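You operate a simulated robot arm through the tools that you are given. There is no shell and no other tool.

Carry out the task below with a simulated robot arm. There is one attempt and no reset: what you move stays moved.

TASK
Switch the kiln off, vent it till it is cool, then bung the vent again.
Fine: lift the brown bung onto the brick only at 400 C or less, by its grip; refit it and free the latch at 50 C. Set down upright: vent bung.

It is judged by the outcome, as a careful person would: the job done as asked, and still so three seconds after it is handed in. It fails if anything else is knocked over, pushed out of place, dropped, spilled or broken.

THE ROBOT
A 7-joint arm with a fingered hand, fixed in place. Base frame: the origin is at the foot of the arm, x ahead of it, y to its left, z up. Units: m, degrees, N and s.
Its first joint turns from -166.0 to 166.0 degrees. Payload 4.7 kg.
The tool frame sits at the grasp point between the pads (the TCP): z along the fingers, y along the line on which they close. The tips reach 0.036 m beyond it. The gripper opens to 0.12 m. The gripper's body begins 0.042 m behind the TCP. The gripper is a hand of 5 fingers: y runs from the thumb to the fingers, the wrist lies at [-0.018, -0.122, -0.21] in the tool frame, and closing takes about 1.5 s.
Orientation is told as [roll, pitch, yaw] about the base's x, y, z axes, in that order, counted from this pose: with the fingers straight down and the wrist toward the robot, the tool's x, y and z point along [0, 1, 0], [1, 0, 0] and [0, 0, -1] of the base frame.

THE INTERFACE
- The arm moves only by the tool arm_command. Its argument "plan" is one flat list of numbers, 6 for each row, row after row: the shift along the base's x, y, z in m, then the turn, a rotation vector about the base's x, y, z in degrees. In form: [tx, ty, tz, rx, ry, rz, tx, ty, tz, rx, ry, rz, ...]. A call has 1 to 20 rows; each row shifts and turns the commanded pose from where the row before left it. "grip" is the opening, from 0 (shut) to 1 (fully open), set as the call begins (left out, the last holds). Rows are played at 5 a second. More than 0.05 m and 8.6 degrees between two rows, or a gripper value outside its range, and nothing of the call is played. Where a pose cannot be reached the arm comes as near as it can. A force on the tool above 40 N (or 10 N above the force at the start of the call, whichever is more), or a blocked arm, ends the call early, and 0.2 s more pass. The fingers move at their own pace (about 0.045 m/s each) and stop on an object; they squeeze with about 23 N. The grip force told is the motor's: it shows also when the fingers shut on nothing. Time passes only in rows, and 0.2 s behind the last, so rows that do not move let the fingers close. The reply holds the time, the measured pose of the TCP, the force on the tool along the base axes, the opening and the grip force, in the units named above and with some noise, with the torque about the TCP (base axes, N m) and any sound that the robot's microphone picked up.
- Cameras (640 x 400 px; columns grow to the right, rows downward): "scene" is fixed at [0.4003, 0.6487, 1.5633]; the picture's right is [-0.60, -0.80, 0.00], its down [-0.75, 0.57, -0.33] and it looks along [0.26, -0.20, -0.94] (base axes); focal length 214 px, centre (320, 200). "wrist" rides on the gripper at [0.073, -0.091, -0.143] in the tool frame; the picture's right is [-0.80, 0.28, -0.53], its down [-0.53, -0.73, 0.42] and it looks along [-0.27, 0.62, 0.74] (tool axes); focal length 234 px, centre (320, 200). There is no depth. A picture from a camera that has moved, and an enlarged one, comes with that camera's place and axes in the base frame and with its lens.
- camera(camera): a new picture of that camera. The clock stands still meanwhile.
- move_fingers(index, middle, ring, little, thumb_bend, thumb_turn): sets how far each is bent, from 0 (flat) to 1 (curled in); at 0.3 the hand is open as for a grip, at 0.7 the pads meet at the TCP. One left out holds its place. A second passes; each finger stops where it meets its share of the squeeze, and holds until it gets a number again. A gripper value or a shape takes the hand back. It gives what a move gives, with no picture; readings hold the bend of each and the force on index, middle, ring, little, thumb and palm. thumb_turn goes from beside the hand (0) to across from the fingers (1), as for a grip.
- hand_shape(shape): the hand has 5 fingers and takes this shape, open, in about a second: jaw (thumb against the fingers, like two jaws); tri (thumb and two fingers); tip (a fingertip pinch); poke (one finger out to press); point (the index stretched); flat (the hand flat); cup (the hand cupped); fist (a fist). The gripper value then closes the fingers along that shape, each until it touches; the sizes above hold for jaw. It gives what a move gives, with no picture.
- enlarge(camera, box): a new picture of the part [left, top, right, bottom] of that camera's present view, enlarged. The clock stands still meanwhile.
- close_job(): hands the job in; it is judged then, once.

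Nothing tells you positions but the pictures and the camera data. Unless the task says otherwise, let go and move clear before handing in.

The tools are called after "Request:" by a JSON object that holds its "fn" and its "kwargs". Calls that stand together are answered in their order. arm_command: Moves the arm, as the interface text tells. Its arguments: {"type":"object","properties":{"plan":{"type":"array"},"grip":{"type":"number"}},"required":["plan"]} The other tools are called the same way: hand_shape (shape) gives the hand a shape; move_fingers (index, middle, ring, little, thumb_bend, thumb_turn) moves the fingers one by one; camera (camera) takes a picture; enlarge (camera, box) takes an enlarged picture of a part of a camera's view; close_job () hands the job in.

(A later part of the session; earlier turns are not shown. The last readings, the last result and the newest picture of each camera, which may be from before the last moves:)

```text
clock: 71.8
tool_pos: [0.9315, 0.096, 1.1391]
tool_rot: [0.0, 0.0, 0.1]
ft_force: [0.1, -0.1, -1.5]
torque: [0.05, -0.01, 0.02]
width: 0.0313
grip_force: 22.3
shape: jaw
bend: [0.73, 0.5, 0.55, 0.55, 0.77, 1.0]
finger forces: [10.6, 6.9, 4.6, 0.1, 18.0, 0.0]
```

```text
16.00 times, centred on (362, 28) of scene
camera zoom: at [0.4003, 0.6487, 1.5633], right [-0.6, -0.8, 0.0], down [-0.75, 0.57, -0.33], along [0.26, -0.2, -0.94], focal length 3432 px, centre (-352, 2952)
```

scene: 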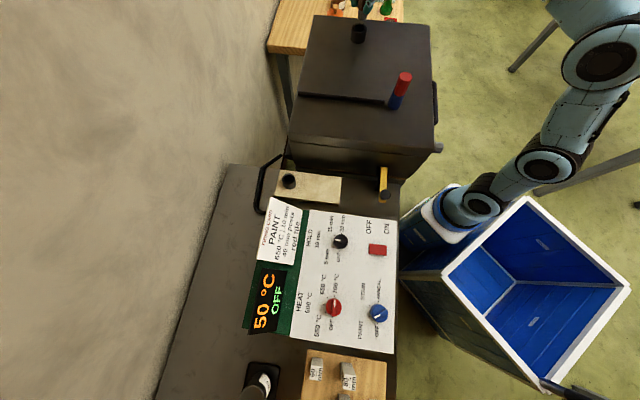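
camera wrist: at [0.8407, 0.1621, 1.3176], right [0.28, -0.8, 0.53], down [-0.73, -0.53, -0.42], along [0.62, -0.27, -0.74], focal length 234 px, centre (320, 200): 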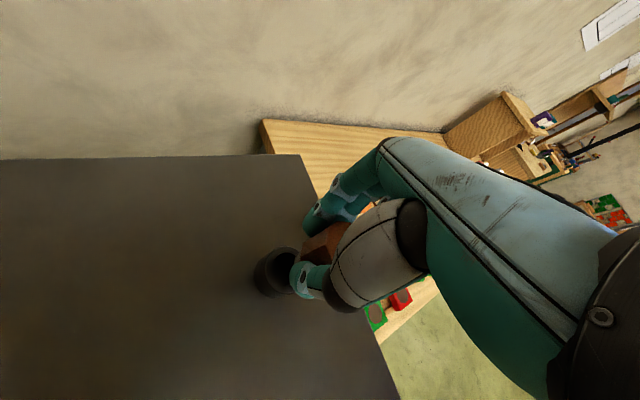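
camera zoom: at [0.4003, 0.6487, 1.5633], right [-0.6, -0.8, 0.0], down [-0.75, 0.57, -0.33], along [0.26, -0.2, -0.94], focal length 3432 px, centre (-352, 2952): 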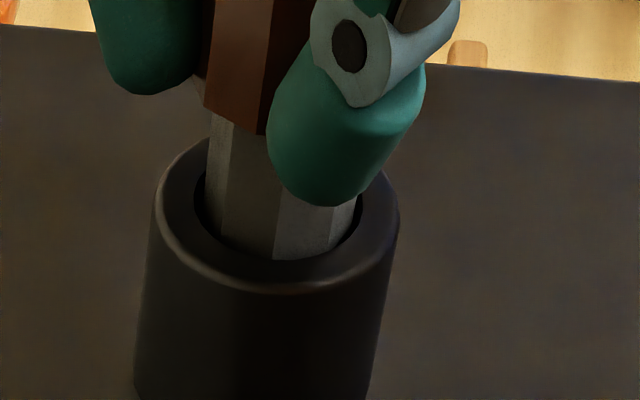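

The plug is inside the vent with no load. I lower further in 2 mm steps, stopping before the thumb would meet the collar.

Request:
{"fn": "arm_command", "kwargs": {"plan": [0, 0, -0.002, 0, 0, 0, 0, 0, -0.002, 0, 0, 0, 0, 0, -0.002, 0, 0, 0]}}

Request:
{"fn": "arm_command", "kwargs": {"plan": [0, 0, -0.002, 0, 0, 0, 0, 0, -0.002, 0, 0, 0, 0, 0, -0.002, 0, 0, 0]}}

Request:
{"fn": "enlarge", "kwargs": {"camera": "scene", "box": [345, 10, 381, 40]}}

Request:
{"fn": "camera", "kwargs": {"camera": "scene"}}

```text
clock: 72.6
tool_pos: [0.932, 0.0982, 1.134]
tool_rot: [0.0, -0.1, 0.1]
ft_force: [-0.5, -0.9, -1.6]
torque: [-0.02, 0.02, -0.01]
width: 0.0313
grip_force: 22.6
shape: jaw
bend: [0.73, 0.51, 0.55, 0.55, 0.77, 1.0]
finger forces: [10.5, 6.9, 4.7, 0.0, 18.2, 0.1]
```

```text
clock: 73.4
tool_pos: [0.932, 0.0968, 1.1278]
tool_rot: [0.0, 0.1, 0.1]
ft_force: [-0.5, -0.2, -1.9]
torque: [-0.01, -0.02, -0.03]
width: 0.0313
grip_force: 23.0
shape: jaw
bend: [0.73, 0.51, 0.56, 0.55, 0.76, 1.0]
finger forces: [10.6, 7.0, 4.9, 0.0, 18.2, 0.0]
```

```text
13.33 times, centred on (363, 25) of scene
camera zoom: at [0.4003, 0.6487, 1.5633], right [-0.6, -0.8, 0.0], down [-0.75, 0.57, -0.33], along [0.26, -0.2, -0.94], focal length 2860 px, centre (-253, 2533)
```

zoom: 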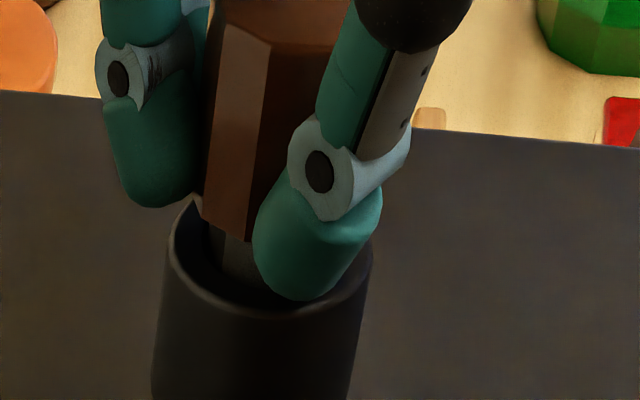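

```text
taken
```

scene: 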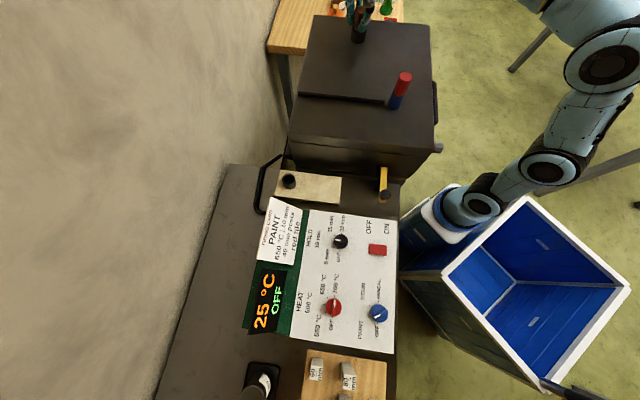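

Display shows 25 °C, so refitting is allowed. I lower the last few millimetres while watching for thumb contact.

Request:
{"fn": "arm_command", "kwargs": {"plan": [0, 0, -0.002, 0, 0, 0, 0, 0, -0.001, 0, 0, 0]}}

Request:
{"fn": "arm_command", "kwargs": {"plan": [0, 0, -0.002, 0, 0, 0, 0, 0, -0.001, 0, 0, 0]}}

Request:
{"fn": "enlarge", "kwargs": {"camera": "scene", "box": [345, 10, 381, 40]}}

Request:
{"fn": "enlarge", "kwargs": {"camera": "wrist", "box": [250, 190, 350, 290]}}

```text
clock: 74.0
tool_pos: [0.9305, 0.0975, 1.1249]
tool_rot: [0.0, 0.0, 0.1]
ft_force: [-1.6, -0.7, -1.4]
torque: [0.0, 0.05, -0.02]
width: 0.0312
grip_force: 23.3
shape: jaw
bend: [0.73, 0.51, 0.56, 0.55, 0.76, 1.0]
finger forces: [10.5, 6.7, 4.8, 0.1, 18.6, 0.0]
```

```text
clock: 74.6
tool_pos: [0.9332, 0.0975, 1.1222]
tool_rot: [0.0, 0.0, 0.1]
ft_force: [-1.2, 0.4, -0.2]
torque: [0.04, 0.04, -0.01]
width: 0.0311
grip_force: 22.7
shape: jaw
bend: [0.73, 0.51, 0.56, 0.55, 0.76, 1.0]
finger forces: [10.5, 6.7, 4.7, 0.0, 18.8, 0.0]
```

```text
13.33 times, centred on (363, 25) of scene
camera zoom: at [0.4003, 0.6487, 1.5633], right [-0.6, -0.8, 0.0], down [-0.75, 0.57, -0.33], along [0.26, -0.2, -0.94], focal length 2860 px, centre (-253, 2533)
```

zoom: 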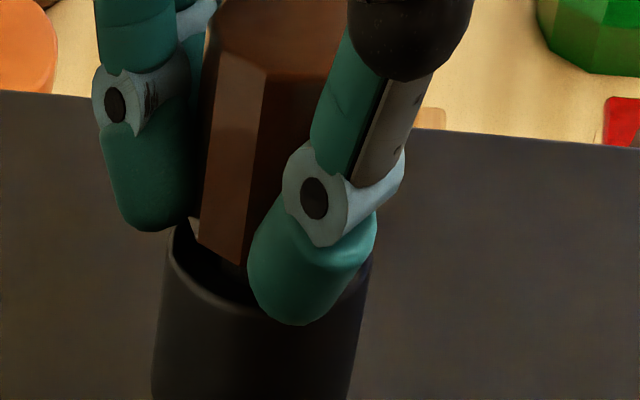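

```text
4.00 times, centred on (300, 240) of wrist
camera zoom: at [0.84, 0.1693, 1.265], right [0.28, -0.8, 0.53], down [-0.73, -0.53, -0.42], along [0.62, -0.27, -0.74], focal length 937 px, centre (400, 40)
```

zoom: 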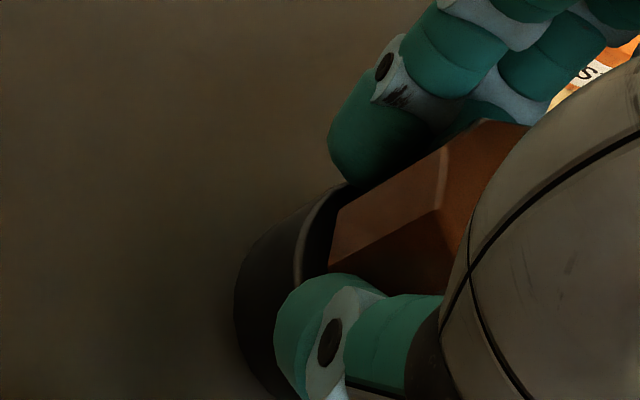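

The plug is about three quarters in and the thumb is just above the rim. I open the fingers so the bung slides down the last few millimetres in its collar.

Request:
{"fn": "arm_command", "kwargs": {"plan": [0, 0, 0, 0, 0, 0, 0, 0, 0, 0, 0, 0, 0, 0, 0, 0, 0, 0, 0, 0, 0, 0, 0, 0, 0, 0, 0, 0, 0, 0, 0, 0, 0, 0, 0, 0], "grip": 0.7}}

Request:
{"fn": "enlarge", "kwargs": {"camera": "scene", "box": [330, 0, 400, 45]}}

Request:
{"fn": "enlarge", "kwargs": {"camera": "wrist", "box": [230, 170, 370, 310]}}

```text
clock: 76.0
tool_pos: [0.9324, 0.0983, 1.1224]
tool_rot: [0.0, 0.0, 0.1]
ft_force: [-0.6, 0.3, 0.1]
torque: [-0.01, 0.03, 0.03]
width: 0.0838
grip_force: 0.0
shape: jaw
bend: [0.27, 0.38, 0.35, 0.35, 0.6, 0.99]
finger forces: [0.0, 0.0, 0.0, 0.0, 0.0, 0.0]
```

```text
8.89 times, centred on (365, 22) of scene
camera zoom: at [0.4003, 0.6487, 1.5633], right [-0.6, -0.8, 0.0], down [-0.75, 0.57, -0.33], along [0.26, -0.2, -0.94], focal length 1906 px, centre (-80, 1778)
```

zoom: 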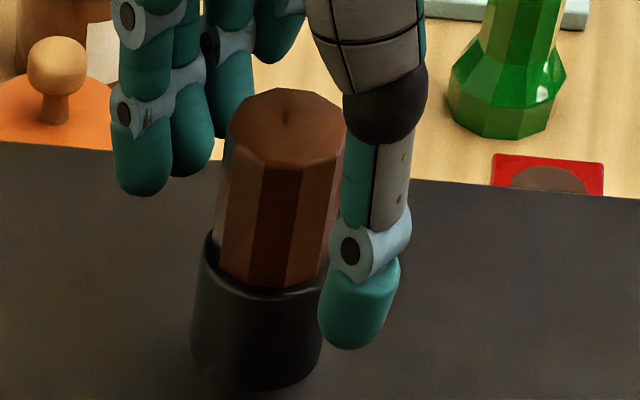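

```text
2.86 times, centred on (300, 240) of wrist
camera zoom: at [0.84, 0.1692, 1.2651], right [0.28, -0.8, 0.53], down [-0.73, -0.53, -0.42], along [0.62, -0.27, -0.74], focal length 669 px, centre (377, 86)
```

zoom: 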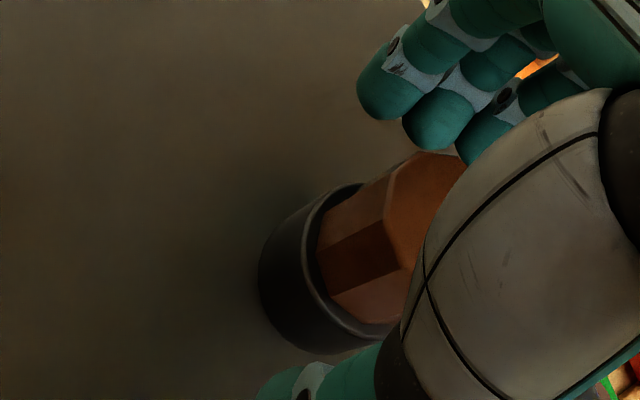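

The bung has dropped into the collar. I open fully, rise straight up, and compare with the original seated view.

Request:
{"fn": "arm_command", "kwargs": {"plan": [0, 0, 0, 0, 0, 0, 0, 0, 0, 0, 0, 0, 0, 0, 0.02, 0, 0, 0, 0, 0, 0.03, 0, 0, 0, 0, 0, 0.04, 0, 0, 0, 0, 0, 0.04, 0, 0, 0], "grip": 1.0}}

Request:
{"fn": "enlarge", "kwargs": {"camera": "scene", "box": [310, 0, 450, 90]}}

Request:
{"fn": "enlarge", "kwargs": {"camera": "scene", "box": [340, 0, 390, 50]}}

Request:
{"fn": "camera", "kwargs": {"camera": "wrist"}}

```text
clock: 77.4
tool_pos: [0.9322, 0.0972, 1.2531]
tool_rot: [-0.2, -0.1, 0.2]
ft_force: [-0.4, 0.4, -0.9]
torque: [0.01, -0.01, -0.02]
width: 0.1198
grip_force: 0.0
shape: jaw
bend: [0.3, 0.3, 0.3, 0.3, 0.3, 0.98]
finger forces: [0.0, 0.1, 0.0, 0.1, 0.0, 0.0]
```

```text
4.44 times, centred on (380, 45) of scene
camera zoom: at [0.4003, 0.6487, 1.5633], right [-0.6, -0.8, 0.0], down [-0.75, 0.57, -0.33], along [0.26, -0.2, -0.94], focal length 953 px, centre (53, 889)
```

zoom: 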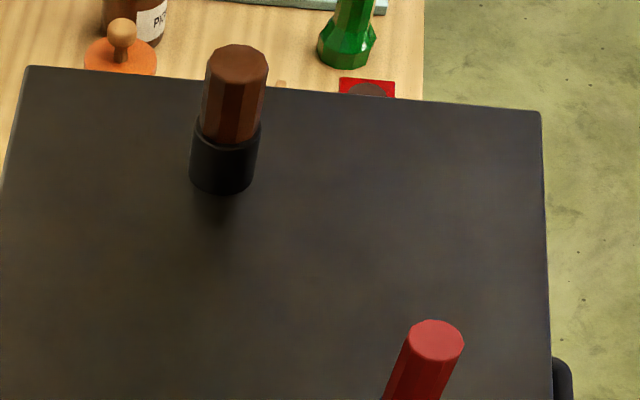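

```text
8.00 times, centred on (365, 25) of scene
camera zoom: at [0.4003, 0.6487, 1.5633], right [-0.6, -0.8, 0.0], down [-0.75, 0.57, -0.33], along [0.26, -0.2, -0.94], focal length 1716 px, centre (-40, 1600)
```

zoom: 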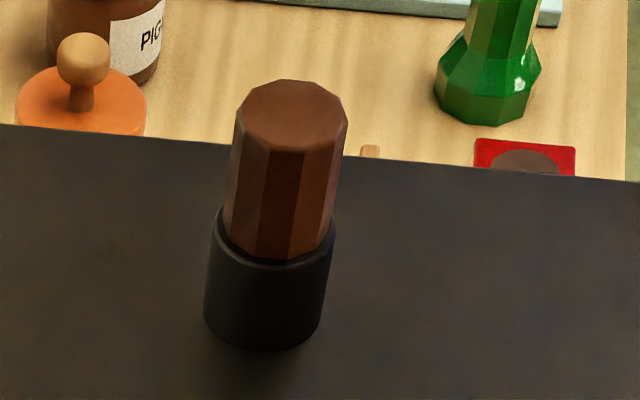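

```text
taken
camera wrist: at [0.8401, 0.1684, 1.3962], right [0.28, -0.8, 0.53], down [-0.73, -0.53, -0.42], along [0.62, -0.27, -0.74], focal length 234 px, centre (320, 200)
```

wrist: 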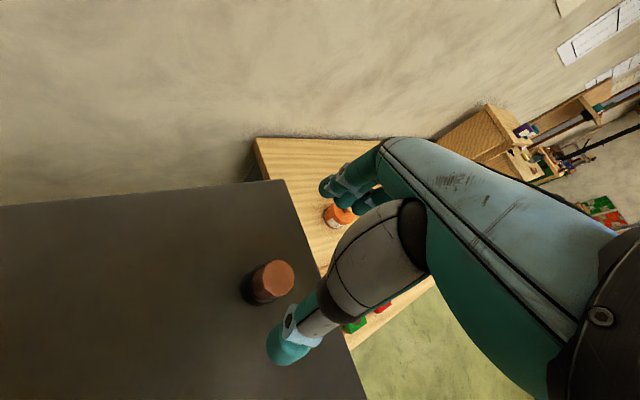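

The bung is seated exactly as at the start, and the display reads 25 °C. Now for the latch: I move back over to the front of the kiln to study it before touching it.

Request:
{"fn": "arm_command", "kwargs": {"plan": [-0.03, 0.005, 0.03, 0, 0, 0, -0.04, 0.01, 0.01, 0, 0, 0, -0.045, 0.01, 0, 0, 0, 0, -0.045, 0.01, 0, 0, 0, 0, -0.045, 0.01, 0, 0, 0, 0, -0.045, 0.01, 0, 0, 0, 0, -0.045, 0.01, 0, 0, 0, 0, -0.045, 0.01, 0, 0, 0, 0, -0.045, 0.01, 0, 0, 0, 0, -0.045, 0.01, 0, 0, 0, 0, -0.045, 0.01, -0.02, 0, 0, 0, -0.045, 0.01, -0.02, 0, 0, 0, -0.03, 0.01, -0.03, 0, 0, 0, 0, 0.01, -0.04, 0, 0, 0, 0, 0.01, -0.04, 0, 0, 0]}}

Request:
{"fn": "camera", "kwargs": {"camera": "wrist"}}

Request:
{"fn": "camera", "kwargs": {"camera": "scene"}}

```text
refused: row 11 steps farther than a row can; nothing moved
```

```text
taken
camera wrist: at [0.8401, 0.1684, 1.3962], right [0.28, -0.8, 0.53], down [-0.73, -0.53, -0.42], along [0.62, -0.27, -0.74], focal length 234 px, centre (320, 200)
```

wrist: 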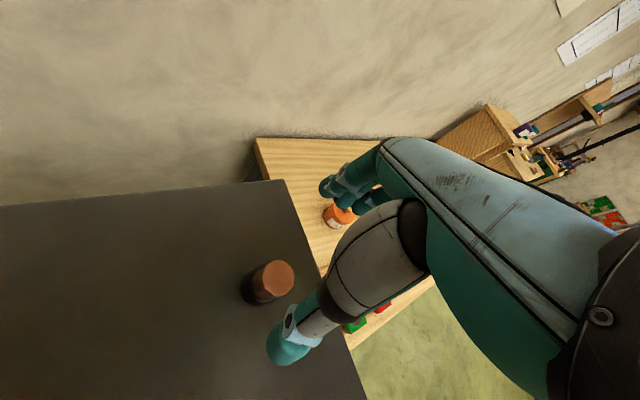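

```text
taken
```

scene: 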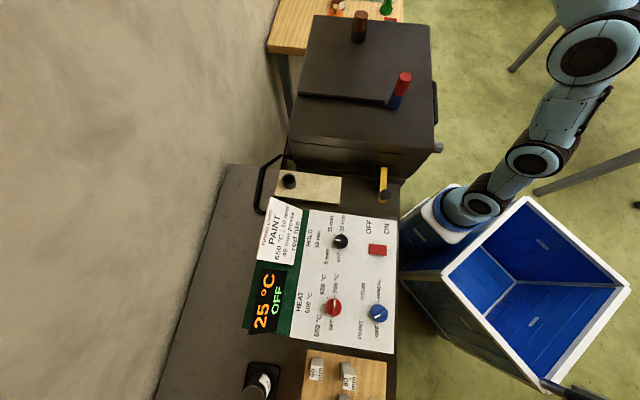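

A row was slightly too long; nothing moved. I repeat with shorter rows.

Request:
{"fn": "arm_command", "kwargs": {"plan": [-0.03, 0.005, 0.03, 0, 0, 0, -0.04, 0.01, 0.01, 0, 0, 0, -0.045, 0.01, 0, 0, 0, 0, -0.045, 0.01, 0, 0, 0, 0, -0.045, 0.01, 0, 0, 0, 0, -0.045, 0.01, 0, 0, 0, 0, -0.045, 0.01, 0, 0, 0, 0, -0.045, 0.01, 0, 0, 0, 0, -0.045, 0.01, 0, 0, 0, 0, -0.045, 0.01, 0, 0, 0, 0, -0.045, 0.01, -0.01, 0, 0, 0, -0.04, 0.01, -0.02, 0, 0, 0, -0.03, 0.01, -0.03, 0, 0, 0, -0.01, 0.01, -0.04, 0, 0, 0, 0, 0.01, -0.04, 0, 0, 0, 0, 0, -0.04, 0, 0, 0]}}

Request:
{"fn": "camera", "kwargs": {"camera": "wrist"}}

Request:
{"fn": "camera", "kwargs": {"camera": "scene"}}

```text
clock: 80.8
tool_pos: [0.3784, 0.2434, 1.1118]
tool_rot: [0.1, -0.1, 0.1]
ft_force: [-0.5, -0.3, 0.2]
torque: [-0.04, 0.0, 0.0]
width: 0.1196
grip_force: 0.0
shape: jaw
bend: [0.3, 0.3, 0.3, 0.3, 0.3, 0.98]
finger forces: [0.1, 0.1, 0.1, 0.1, 0.0, 0.1]
```

```text
taken
camera wrist: at [0.2855, 0.3156, 1.254], right [0.28, -0.8, 0.52], down [-0.73, -0.53, -0.43], along [0.62, -0.26, -0.74], focal length 234 px, centre (320, 200)
```

wrist: 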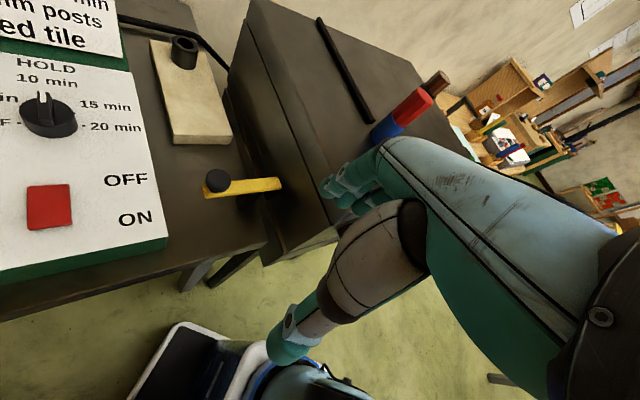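

```text
taken
```

scene: 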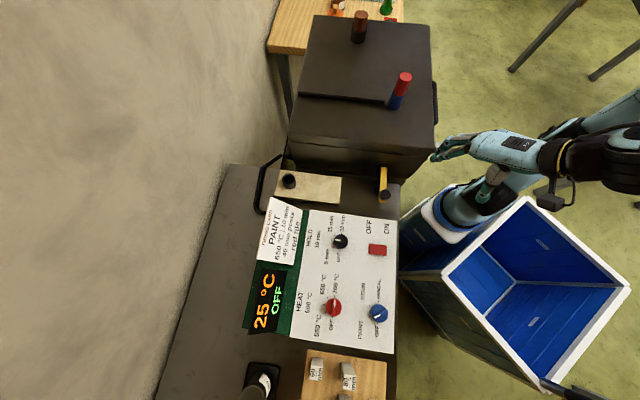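

Request:
{"fn": "enlarge", "kwargs": {"camera": "wrist", "box": [190, 155, 300, 225]}}

Request:
{"fn": "enlarge", "kwargs": {"camera": "wrist", "box": [235, 165, 295, 215]}}

Request:
{"fn": "enlarge", "kwargs": {"camera": "scene", "box": [368, 155, 408, 180]}}

Request:
{"fn": "enlarge", "kwargs": {"camera": "scene", "box": [368, 175, 408, 200]}}

```text
5.71 times, centred on (245, 190) of wrist
camera zoom: at [0.2855, 0.3156, 1.254], right [0.28, -0.8, 0.52], down [-0.73, -0.53, -0.43], along [0.62, -0.26, -0.74], focal length 1338 px, centre (749, 257)
```

zoom: 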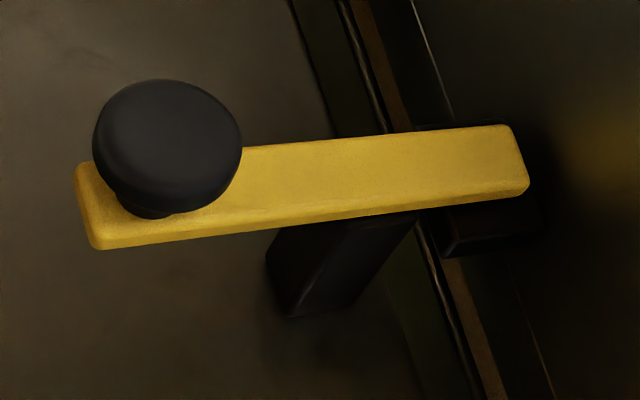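

```text
8.00 times, centred on (265, 190) of wrist
camera zoom: at [0.2855, 0.3156, 1.254], right [0.28, -0.8, 0.52], down [-0.73, -0.53, -0.43], along [0.62, -0.26, -0.74], focal length 1873 px, centre (760, 280)
```

zoom: 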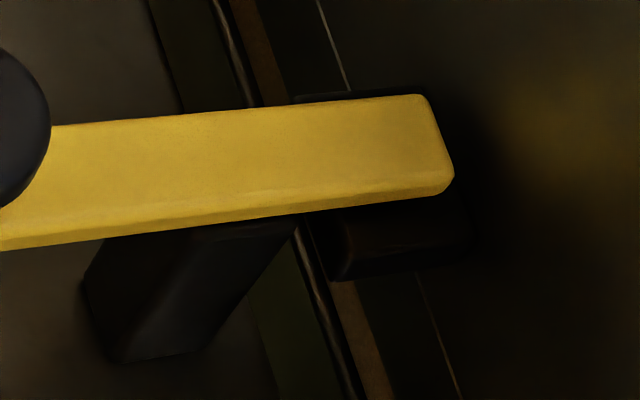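

```text
16.00 times, centred on (388, 168) of scene
camera zoom: at [0.4003, 0.6487, 1.5633], right [-0.6, -0.8, 0.0], down [-0.75, 0.57, -0.33], along [0.26, -0.2, -0.94], focal length 3432 px, centre (-768, 720)
```

zoom: 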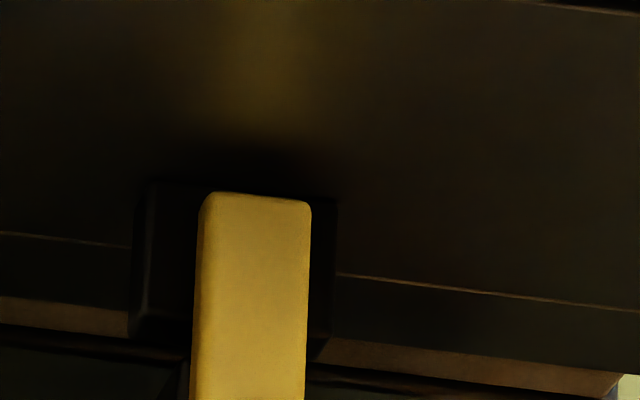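

```text
16.00 times, centred on (388, 188) of scene
camera zoom: at [0.4003, 0.6487, 1.5633], right [-0.6, -0.8, 0.0], down [-0.75, 0.57, -0.33], along [0.26, -0.2, -0.94], focal length 3432 px, centre (-768, 400)
```

zoom: 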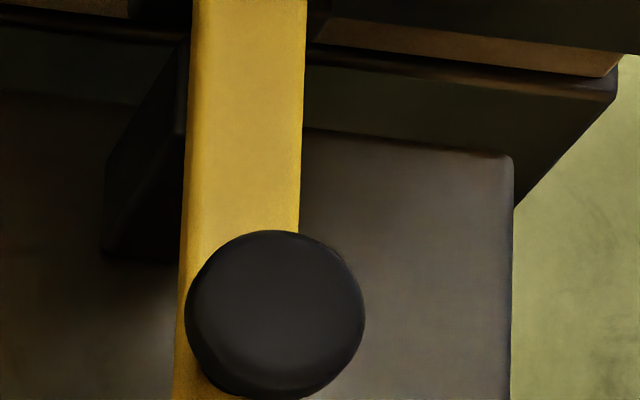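

The yellow bar rests on a dark mid-post, its far end over a black keeper on the kiln, with a mushroom knob at the free end. I'll bring the open hand above the knob, jaws across the bar, to hold it lightly and feel which way it frees.

Request:
{"fn": "arm_command", "kwargs": {"plan": [0.0096, 0.015, -0.002, 0, 0, 5.625, 0.0096, 0.015, -0.002, 0, 0, 5.625, 0.0096, 0.015, -0.002, 0, 0, 5.625, 0.0096, 0.015, -0.002, 0, 0, 5.625, 0.0096, 0.015, -0.002, 0, 0, 5.625, 0.0096, 0.015, -0.002, 0, 0, 5.625, 0.0096, 0.015, -0.002, 0, 0, 5.625, 0.0096, 0.015, -0.002, 0, 0, 5.625]}}

Request:
{"fn": "camera", "kwargs": {"camera": "scene"}}

Request:
{"fn": "camera", "kwargs": {"camera": "wrist"}}

Request:
{"fn": "enlarge", "kwargs": {"camera": "scene", "box": [340, 140, 440, 210]}}

Request:
{"fn": "enlarge", "kwargs": {"camera": "wrist", "box": [200, 160, 380, 380]}}

```text
clock: 82.6
tool_pos: [0.4547, 0.3639, 1.096]
tool_rot: [0.0, 0.0, 45.2]
ft_force: [-0.4, -0.4, -0.6]
torque: [0.0, 0.03, 0.03]
width: 0.1198
grip_force: 0.1
shape: jaw
bend: [0.3, 0.3, 0.3, 0.3, 0.3, 0.98]
finger forces: [0.0, 0.1, 0.0, 0.0, 0.0, 0.0]
```

```text
taken
```

scene: 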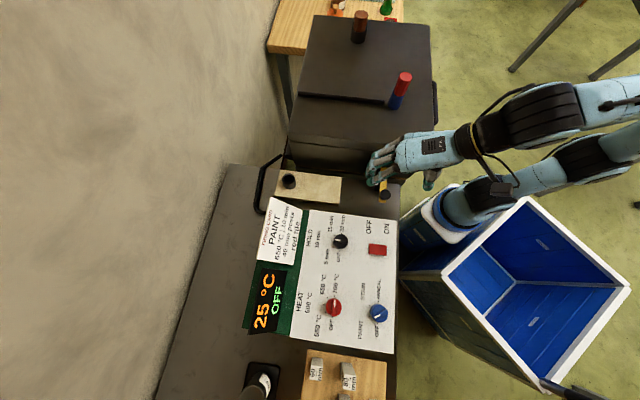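

```text
taken
camera wrist: at [0.3377, 0.3485, 1.2389], right [0.77, -0.37, 0.53], down [-0.14, -0.89, -0.43], along [0.63, 0.25, -0.74], focal length 234 px, centre (320, 200)
```

wrist: 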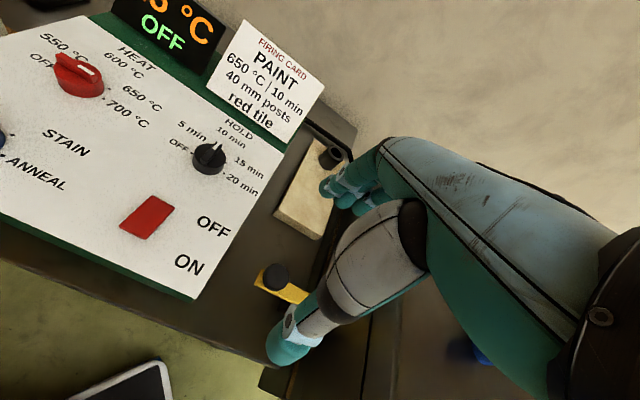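

```text
5.71 times, centred on (390, 175) of scene
camera zoom: at [0.4003, 0.6487, 1.5633], right [-0.6, -0.8, 0.0], down [-0.75, 0.57, -0.33], along [0.26, -0.2, -0.94], focal length 1226 px, centre (-80, 343)
```

zoom: 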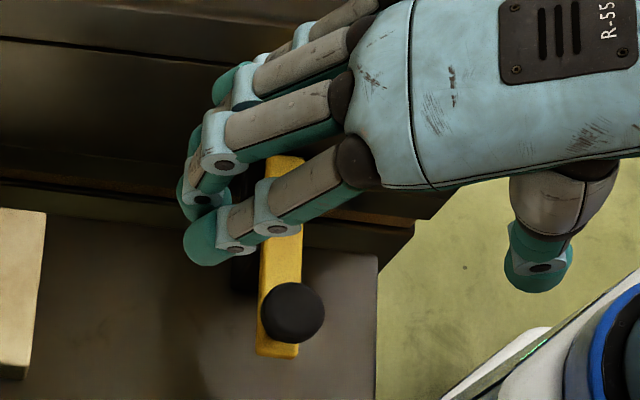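

```text
1.82 times, centred on (290, 270) of wrist
camera zoom: at [0.3377, 0.3485, 1.2389], right [0.77, -0.37, 0.53], down [-0.14, -0.89, -0.43], along [0.63, 0.25, -0.74], focal length 426 px, centre (374, 73)
```

zoom: 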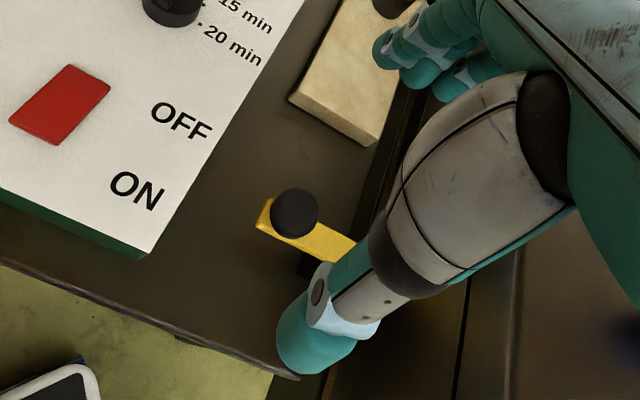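

The knob lies right between thumb and fingers. I descend to its height, keeping the tips just above the bar.

Request:
{"fn": "arm_command", "kwargs": {"plan": [0, 0, -0.04, 0, 0, 0, 0, 0, -0.04, 0, 0, 0, 0, 0, -0.03, 0, 0, 0, 0, 0, -0.008, 0, 0, 0]}}

Request:
{"fn": "enlarge", "kwargs": {"camera": "scene", "box": [340, 140, 440, 210]}}

Request:
{"fn": "enlarge", "kwargs": {"camera": "wrist", "box": [220, 160, 380, 320]}}

```text
clock: 83.6
tool_pos: [0.4547, 0.3632, 0.9774]
tool_rot: [0.0, 0.0, 45.2]
ft_force: [-0.3, 0.4, -0.3]
torque: [0.02, 0.03, -0.03]
width: 0.1195
grip_force: 0.0
shape: jaw
bend: [0.3, 0.3, 0.3, 0.3, 0.3, 0.98]
finger forces: [0.0, 0.0, 0.0, 0.0, 0.0, 0.1]
```

```text
5.71 times, centred on (390, 175) of scene
camera zoom: at [0.4003, 0.6487, 1.5633], right [-0.6, -0.8, 0.0], down [-0.75, 0.57, -0.33], along [0.26, -0.2, -0.94], focal length 1226 px, centre (-80, 343)
```

zoom: 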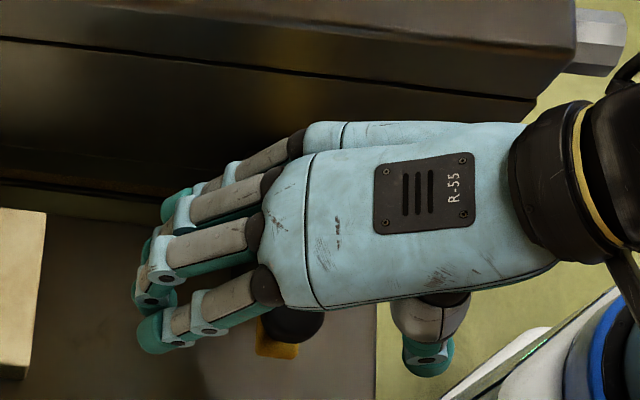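

```text
2.50 times, centred on (300, 240) of wrist
camera zoom: at [0.3377, 0.3496, 1.1196], right [0.77, -0.37, 0.53], down [-0.14, -0.89, -0.42], along [0.63, 0.25, -0.74], focal length 585 px, centre (370, 100)
```

zoom: 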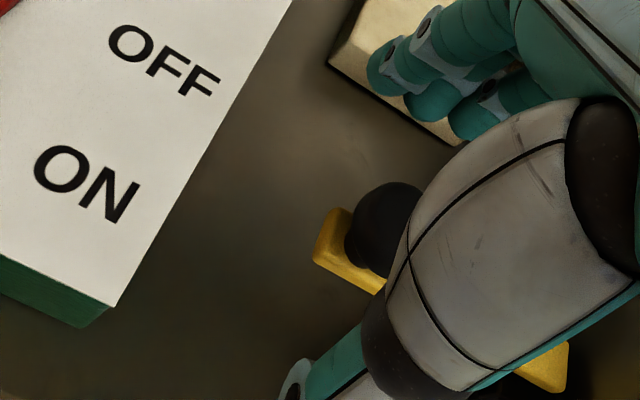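

Request:
{"fn": "arm_command", "kwargs": {"plan": [0, 0, 0, 0, 0, 0, 0, 0, 0, 0, 0, 0, 0, 0, 0, 0, 0, 0, 0, 0, 0, 0, 0, 0, 0, 0, 0, 0, 0, 0, 0, 0, 0, 0, 0, 0, 0, 0, 0, 0, 0, 0, 0, 0, 0, 0, 0, 0], "grip": 0.0}}

Request:
{"fn": "enlarge", "kwargs": {"camera": "scene", "box": [340, 140, 440, 210]}}

Request:
{"fn": "enlarge", "kwargs": {"camera": "wrist", "box": [220, 160, 380, 320]}}

```text
clock: 85.4
tool_pos: [0.4533, 0.3647, 0.9764]
tool_rot: [0.0, 0.2, 45.1]
ft_force: [-2.7, 1.3, -9.3]
torque: [0.08, 0.07, 0.02]
width: 0.0124
grip_force: 23.1
shape: jaw
bend: [0.71, 0.61, 0.7, 0.7, 0.75, 1.0]
finger forces: [8.8, 5.2, 0.4, 0.1, 16.5, 0.1]
```

```text
5.71 times, centred on (390, 175) of scene
camera zoom: at [0.4003, 0.6487, 1.5633], right [-0.6, -0.8, 0.0], down [-0.75, 0.57, -0.33], along [0.26, -0.2, -0.94], focal length 1226 px, centre (-80, 343)
```

zoom: 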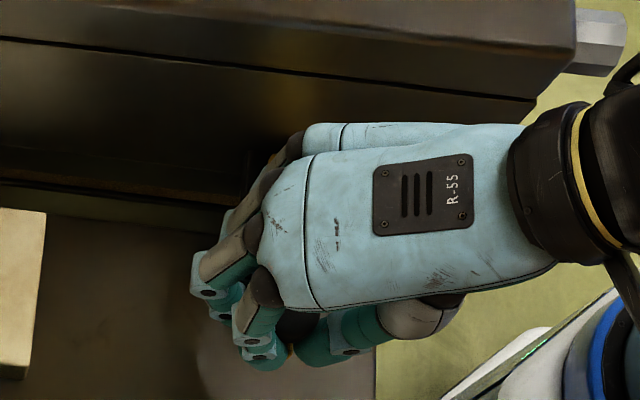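

```text
2.50 times, centred on (300, 240) of wrist
camera zoom: at [0.3376, 0.3499, 1.1188], right [0.77, -0.37, 0.53], down [-0.14, -0.9, -0.42], along [0.63, 0.25, -0.74], focal length 585 px, centre (370, 100)
```

zoom: 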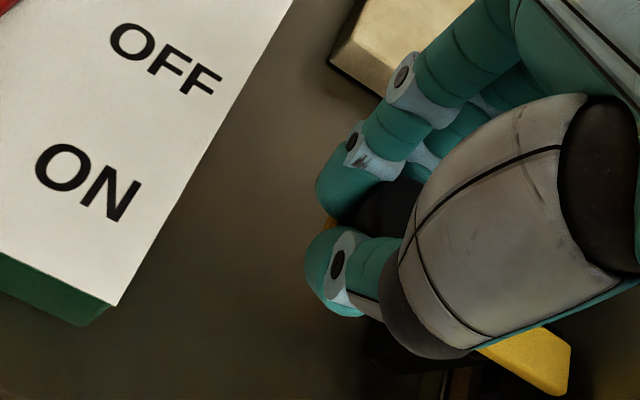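

I hold the knob by its stem. Now I test gently: a small push of 6 mm toward the wall side (+x,+y) while watching the resisting force.

Request:
{"fn": "arm_command", "kwargs": {"plan": [0.0021, 0.0021, 0, 0, 0, 0, 0.0021, 0.0021, 0, 0, 0, 0]}}

```text
clock: 86.0
tool_pos: [0.4578, 0.3657, 0.9761]
tool_rot: [0.0, 0.2, 45.1]
ft_force: [-3.3, 1.1, -16.3]
torque: [0.05, 0.08, -0.07]
width: 0.0127
grip_force: 23.2
shape: jaw
bend: [0.71, 0.61, 0.7, 0.7, 0.75, 1.0]
finger forces: [9.9, 6.2, 0.0, 0.1, 17.7, 0.1]
```

Request:
{"fn": "arm_command", "kwargs": {"plan": [0.0028, 0.0028, 0, 0, 0, 0, 0.0028, 0.0028, 0, 0, 0, 0]}}

Request:
{"fn": "enlarge", "kwargs": {"camera": "scene", "box": [340, 140, 440, 210]}}

Request:
{"fn": "enlarge", "kwargs": {"camera": "wrist", "box": [220, 160, 420, 360]}}

```text
clock: 86.6
tool_pos: [0.4645, 0.3719, 0.9762]
tool_rot: [0.0, 0.1, 45.0]
ft_force: [-1.6, -0.2, -19.8]
torque: [0.0, 0.05, -0.05]
width: 0.0117
grip_force: 23.5
shape: jaw
bend: [0.71, 0.61, 0.7, 0.7, 0.75, 1.0]
finger forces: [7.9, 6.1, 2.5, 0.1, 16.4, 0.0]
```

```text
5.71 times, centred on (390, 175) of scene
camera zoom: at [0.4003, 0.6487, 1.5633], right [-0.6, -0.8, 0.0], down [-0.75, 0.57, -0.33], along [0.26, -0.2, -0.94], focal length 1226 px, centre (-80, 343)
```

zoom: 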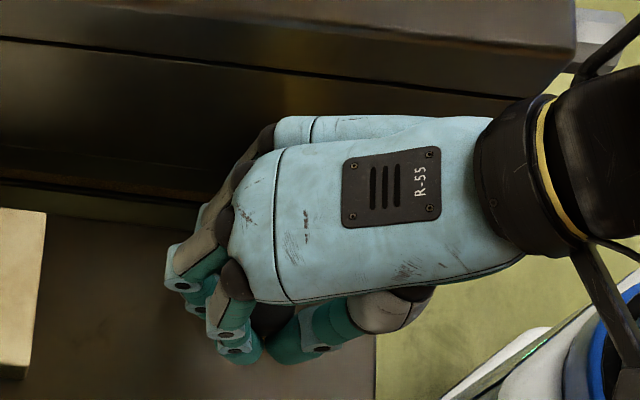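

```text
2.00 times, centred on (320, 260) of wrist
camera zoom: at [0.3482, 0.3585, 1.1193], right [0.77, -0.37, 0.53], down [-0.14, -0.89, -0.42], along [0.63, 0.25, -0.74], focal length 468 px, centre (320, 80)
```

zoom: 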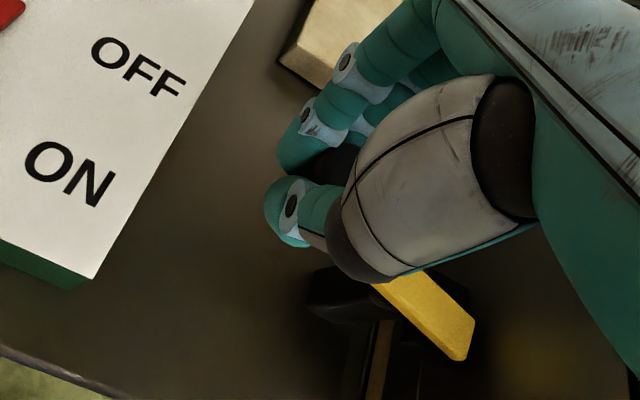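

The latch swings freely about its post: the knob moved one way and the far end moved off the keeper the other way. I carry the knob along its arc, turning the hand with the bar.

Request:
{"fn": "arm_command", "kwargs": {"plan": [0.0046, 0.0028, 0, 0, 0, -5, 0.005, 0.0023, 0, 0, 0, -5, 0.005, 0.002, 0, 0, 0, -5, 0.0052, 0.0015, 0, 0, 0, -5]}}

Request:
{"fn": "enlarge", "kwargs": {"camera": "scene", "box": [340, 140, 440, 210]}}

Request:
{"fn": "enlarge", "kwargs": {"camera": "wrist", "box": [220, 160, 420, 360]}}

```text
clock: 87.6
tool_pos: [0.483, 0.3822, 0.9762]
tool_rot: [0.0, -0.1, 25.0]
ft_force: [-2.3, 12.0, -25.8]
torque: [0.26, 0.14, 0.17]
width: 0.0116
grip_force: 23.6
shape: jaw
bend: [0.71, 0.61, 0.7, 0.7, 0.75, 1.0]
finger forces: [14.8, 7.7, 1.9, 0.1, 16.6, 0.0]
```

```text
5.71 times, centred on (390, 175) of scene
camera zoom: at [0.4003, 0.6487, 1.5633], right [-0.6, -0.8, 0.0], down [-0.75, 0.57, -0.33], along [0.26, -0.2, -0.94], focal length 1226 px, centre (-80, 343)
```

zoom: 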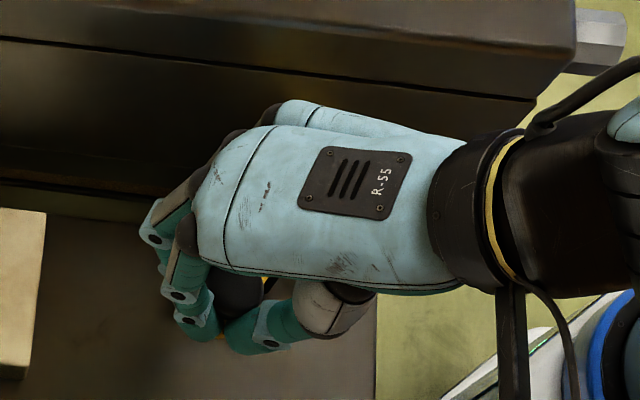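

```text
2.00 times, centred on (320, 260) of wrist
camera zoom: at [0.3691, 0.4083, 1.1197], right [0.59, -0.61, 0.52], down [-0.44, -0.79, -0.42], along [0.67, 0.02, -0.74], focal length 468 px, centre (320, 80)
```

zoom: 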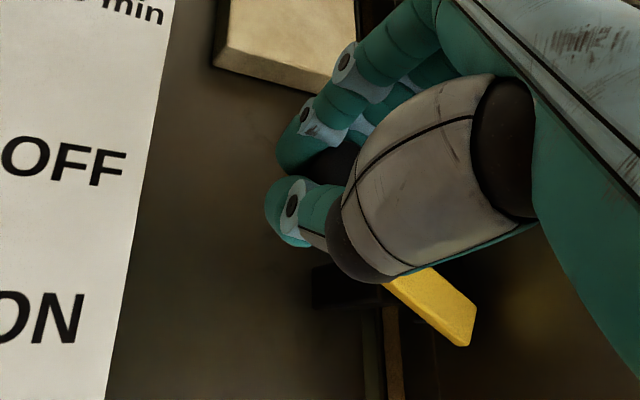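

The bar has swung about 32° and its far end is already past the keeper's edge. The slight resistance says the true arc is a bit wider, so I correct the path and continue.

Request:
{"fn": "arm_command", "kwargs": {"plan": [-0.0009, 0.0008, -0.001, 0, 0, 0, 0.006, 0.0014, -0.001, 0, 0, -5, 0.0059, 0.0009, 0, 0, 0, -5, 0.006, 0.0004, 0, 0, 0, -5]}}

Request:
{"fn": "enlarge", "kwargs": {"camera": "scene", "box": [340, 140, 440, 210]}}

Request:
{"fn": "enlarge", "kwargs": {"camera": "wrist", "box": [220, 160, 420, 360]}}

```text
clock: 88.6
tool_pos: [0.501, 0.3866, 0.9772]
tool_rot: [0.1, 0.1, 9.9]
ft_force: [1.5, 15.2, -14.5]
torque: [0.32, -0.06, 0.17]
width: 0.0114
grip_force: 22.9
shape: jaw
bend: [0.71, 0.61, 0.7, 0.7, 0.75, 1.0]
finger forces: [16.2, 6.5, 1.4, 0.0, 16.0, 0.0]
```

```text
5.71 times, centred on (390, 175) of scene
camera zoom: at [0.4003, 0.6487, 1.5633], right [-0.6, -0.8, 0.0], down [-0.75, 0.57, -0.33], along [0.26, -0.2, -0.94], focal length 1226 px, centre (-80, 343)
```

zoom: 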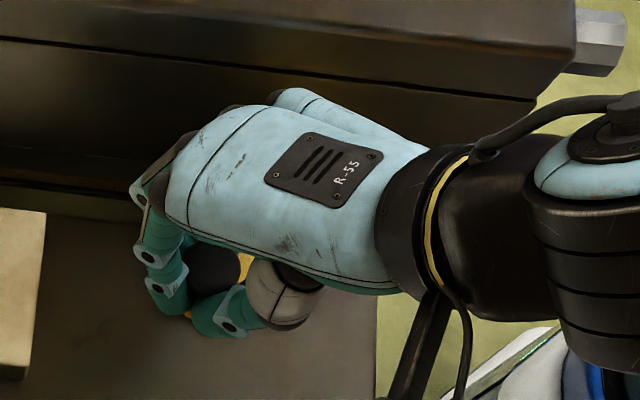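

```text
2.00 times, centred on (320, 260) of wrist
camera zoom: at [0.3977, 0.4403, 1.119], right [0.42, -0.74, 0.52], down [-0.63, -0.65, -0.43], along [0.66, -0.15, -0.74], focal length 468 px, centre (320, 80)
```

zoom: 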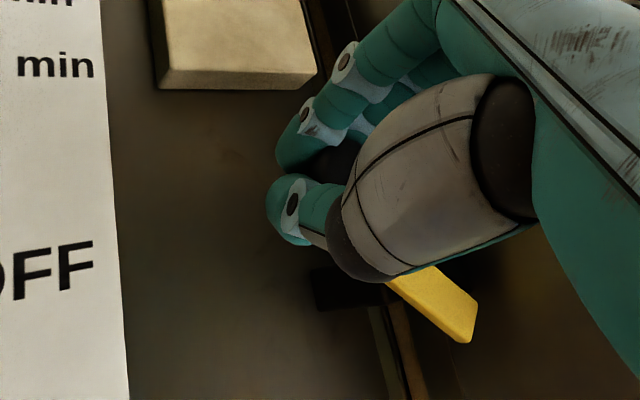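

The swing continues smoothly (about 45-50°). The small outward push shows the arc is a touch wider still; I adjust and carry on to about 60-70°.

Request:
{"fn": "arm_command", "kwargs": {"plan": [0.0004, 0.0014, 0, 0, 0, 0, 0.0062, 0.0003, 0, 0, 0, -5, 0.0062, -0.0004, 0, 0, 0, -5, 0.0062, -0.0009, 0, 0, 0, -5]}}

Request:
{"fn": "enlarge", "kwargs": {"camera": "scene", "box": [340, 140, 440, 210]}}

Request:
{"fn": "enlarge", "kwargs": {"camera": "wrist", "box": [220, 160, 420, 360]}}

```text
clock: 89.6
tool_pos: [0.5201, 0.3859, 0.9756]
tool_rot: [0.0, 0.0, -5.0]
ft_force: [3.8, 10.6, -10.6]
torque: [0.19, -0.11, 0.16]
width: 0.0121
grip_force: 23.3
shape: jaw
bend: [0.71, 0.61, 0.7, 0.7, 0.76, 1.0]
finger forces: [13.4, 6.6, 2.0, 0.0, 15.1, 0.0]
```

```text
5.71 times, centred on (390, 175) of scene
camera zoom: at [0.4003, 0.6487, 1.5633], right [-0.6, -0.8, 0.0], down [-0.75, 0.57, -0.33], along [0.26, -0.2, -0.94], focal length 1226 px, centre (-80, 343)
```

zoom: 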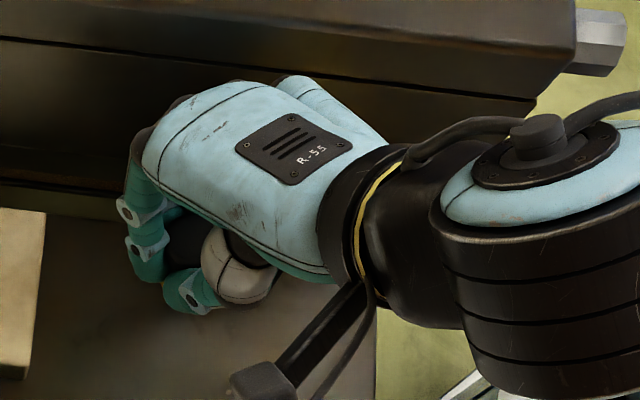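

```text
2.00 times, centred on (320, 260) of wrist
camera zoom: at [0.4349, 0.4649, 1.1186], right [0.21, -0.83, 0.53], down [-0.78, -0.47, -0.42], along [0.59, -0.32, -0.74], focal length 468 px, centre (320, 80)
```

zoom: 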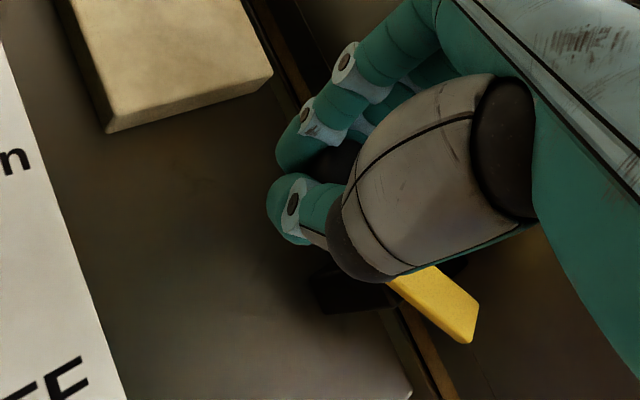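

The bar has turned about 65° and is well clear of the keeper; the hand is now near the kiln front, so I stop here. I open the fingers moderately and rise straight up.

Request:
{"fn": "arm_command", "kwargs": {"plan": [0, 0, 0, 0, 0, 0, 0, 0, 0, 0, 0, 0, 0, 0, 0, 0, 0, 0, 0, 0, 0, 0, 0, 0, 0, 0, 0, 0, 0, 0, 0, 0, 0, 0, 0, 0], "grip": 0.7}}

Request:
{"fn": "enlarge", "kwargs": {"camera": "wrist", "box": [220, 160, 420, 360]}}

Request:
{"fn": "enlarge", "kwargs": {"camera": "scene", "box": [340, 140, 440, 210]}}

```text
clock: 91.0
tool_pos: [0.5203, 0.3851, 0.9769]
tool_rot: [0.0, 0.1, -4.9]
ft_force: [-0.1, -0.8, 0.2]
torque: [0.02, 0.0, -0.02]
width: 0.0839
grip_force: 0.0
shape: jaw
bend: [0.27, 0.38, 0.35, 0.35, 0.6, 0.99]
finger forces: [0.0, 0.1, 0.1, 0.1, 0.1, 0.0]
```

```text
2.00 times, centred on (320, 260) of wrist
camera zoom: at [0.4343, 0.4643, 1.1189], right [0.21, -0.82, 0.53], down [-0.78, -0.47, -0.42], along [0.6, -0.32, -0.74], focal length 468 px, centre (320, 80)
```

zoom: 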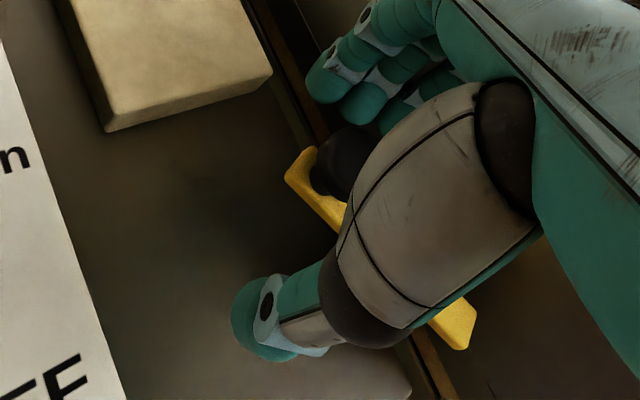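

```text
5.71 times, centred on (390, 175) of scene
camera zoom: at [0.4003, 0.6487, 1.5633], right [-0.6, -0.8, 0.0], down [-0.75, 0.57, -0.33], along [0.26, -0.2, -0.94], focal length 1226 px, centre (-80, 343)
```

zoom: 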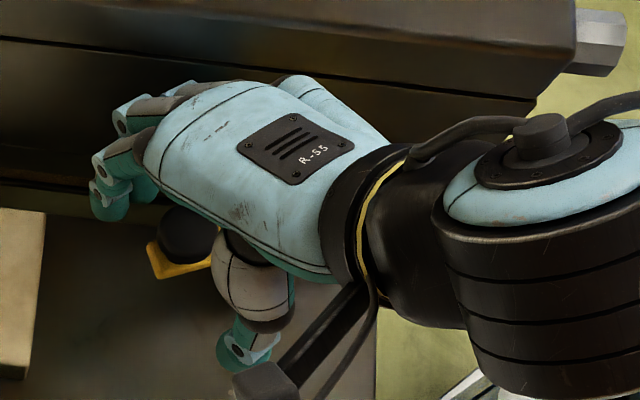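

The knob is released. I ease the hand slightly away from the kiln front, then rise straight up and look at the latch.

Request:
{"fn": "arm_command", "kwargs": {"plan": [-0.006, 0.004, 0, 0, 0, 0, 0, 0, 0.02, 0, 0, 0, 0, 0, 0.03, 0, 0, 0, 0, 0, 0.04, 0, 0, 0, 0, 0, 0.04, 0, 0, 0, -0.03, -0.02, 0.02, 0, 0, 0, -0.035, -0.025, 0.02, 0, 0, 0, -0.035, -0.03, 0, 0, 0, 0, -0.035, -0.03, 0, 0, 0, 0, -0.03, -0.03, 0, 0, 0, 0]}}

Request:
{"fn": "camera", "kwargs": {"camera": "scene"}}

Request:
{"fn": "enlarge", "kwargs": {"camera": "scene", "box": [340, 140, 440, 210]}}

Request:
{"fn": "camera", "kwargs": {"camera": "wrist"}}

```text
clock: 93.2
tool_pos: [0.3481, 0.2533, 1.1464]
tool_rot: [0.1, -0.1, -4.9]
ft_force: [-0.2, 0.7, 0.0]
torque: [-0.01, -0.01, -0.02]
width: 0.084
grip_force: 0.1
shape: jaw
bend: [0.27, 0.37, 0.35, 0.35, 0.6, 0.99]
finger forces: [0.0, 0.1, 0.0, 0.0, 0.1, 0.1]
```

```text
taken
```

scene: 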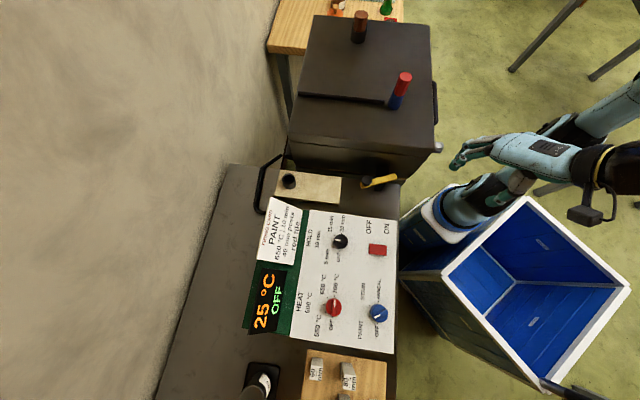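

```text
5.71 times, centred on (390, 175) of scene
camera zoom: at [0.4003, 0.6487, 1.5633], right [-0.6, -0.8, 0.0], down [-0.75, 0.57, -0.33], along [0.26, -0.2, -0.94], focal length 1226 px, centre (-80, 343)
```

zoom: 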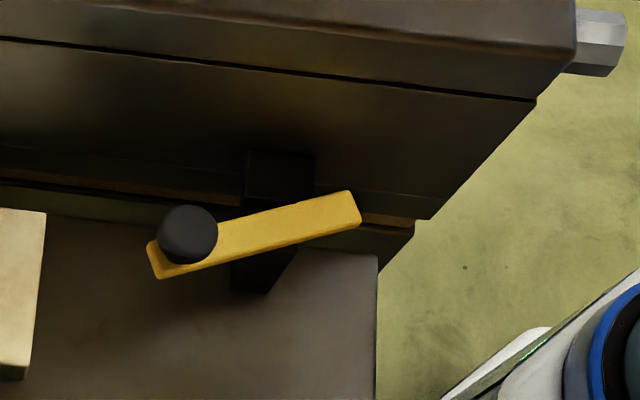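

```text
taken
camera wrist: at [0.2628, 0.3342, 1.2885], right [0.21, -0.82, 0.53], down [-0.78, -0.47, -0.42], along [0.6, -0.32, -0.74], focal length 234 px, centre (320, 200)
```

wrist: 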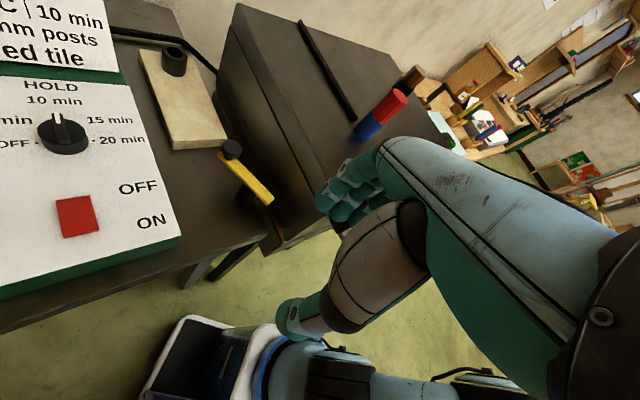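

The latch is swung about 65° and stays clear of its keeper. To be surely free I would like to nudge it further toward its end of travel with one straight finger; I check that hand shape here, in clear air.

Request:
{"fn": "hand_shape", "kwargs": {"shape": "point"}}

Request:
{"fn": "camera", "kwargs": {"camera": "wrist"}}

Request:
{"fn": "enlarge", "kwargs": {"camera": "scene", "box": [430, 110, 590, 230]}}

```text
clock: 94.1
tool_pos: [0.3483, 0.2552, 1.1465]
tool_rot: [-0.1, 0.0, -4.9]
ft_force: [0.2, 0.7, -0.5]
torque: [-0.01, 0.01, -0.02]
width: 0.1143
grip_force: 0.0
shape: point
bend: [0.19, 1.0, 1.0, 1.0, 0.98, 0.88]
finger forces: [0.0, 0.0, 0.0, 0.0, 0.1, 0.1]
```

```text
taken
camera wrist: at [0.2633, 0.3345, 1.2888], right [0.21, -0.82, 0.53], down [-0.78, -0.47, -0.42], along [0.6, -0.32, -0.74], focal length 234 px, centre (320, 200)
```

wrist: 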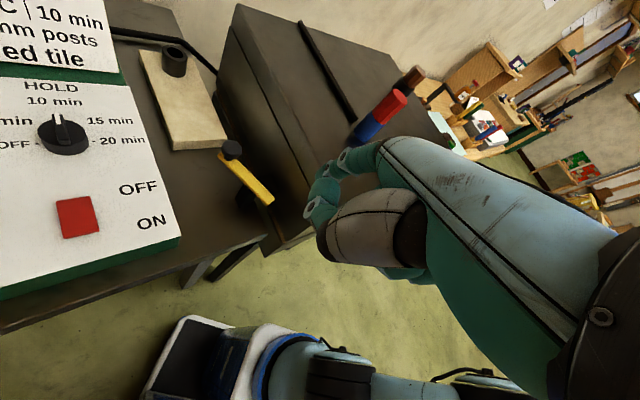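

```text
3.33 times, centred on (510, 170) of scene
camera zoom: at [0.4003, 0.6487, 1.5633], right [-0.6, -0.8, 0.0], down [-0.75, 0.57, -0.33], along [0.26, -0.2, -0.94], focal length 715 px, centre (-313, 300)
```

zoom: 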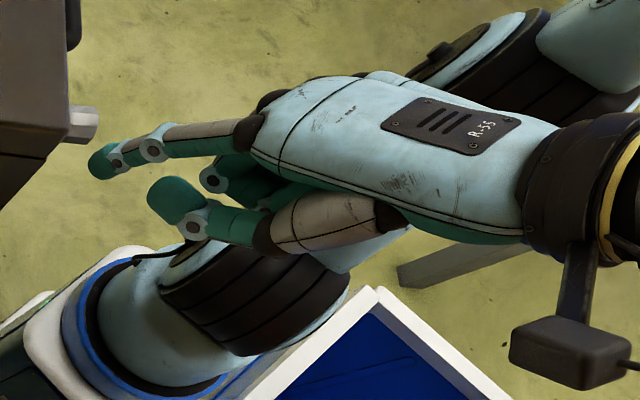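

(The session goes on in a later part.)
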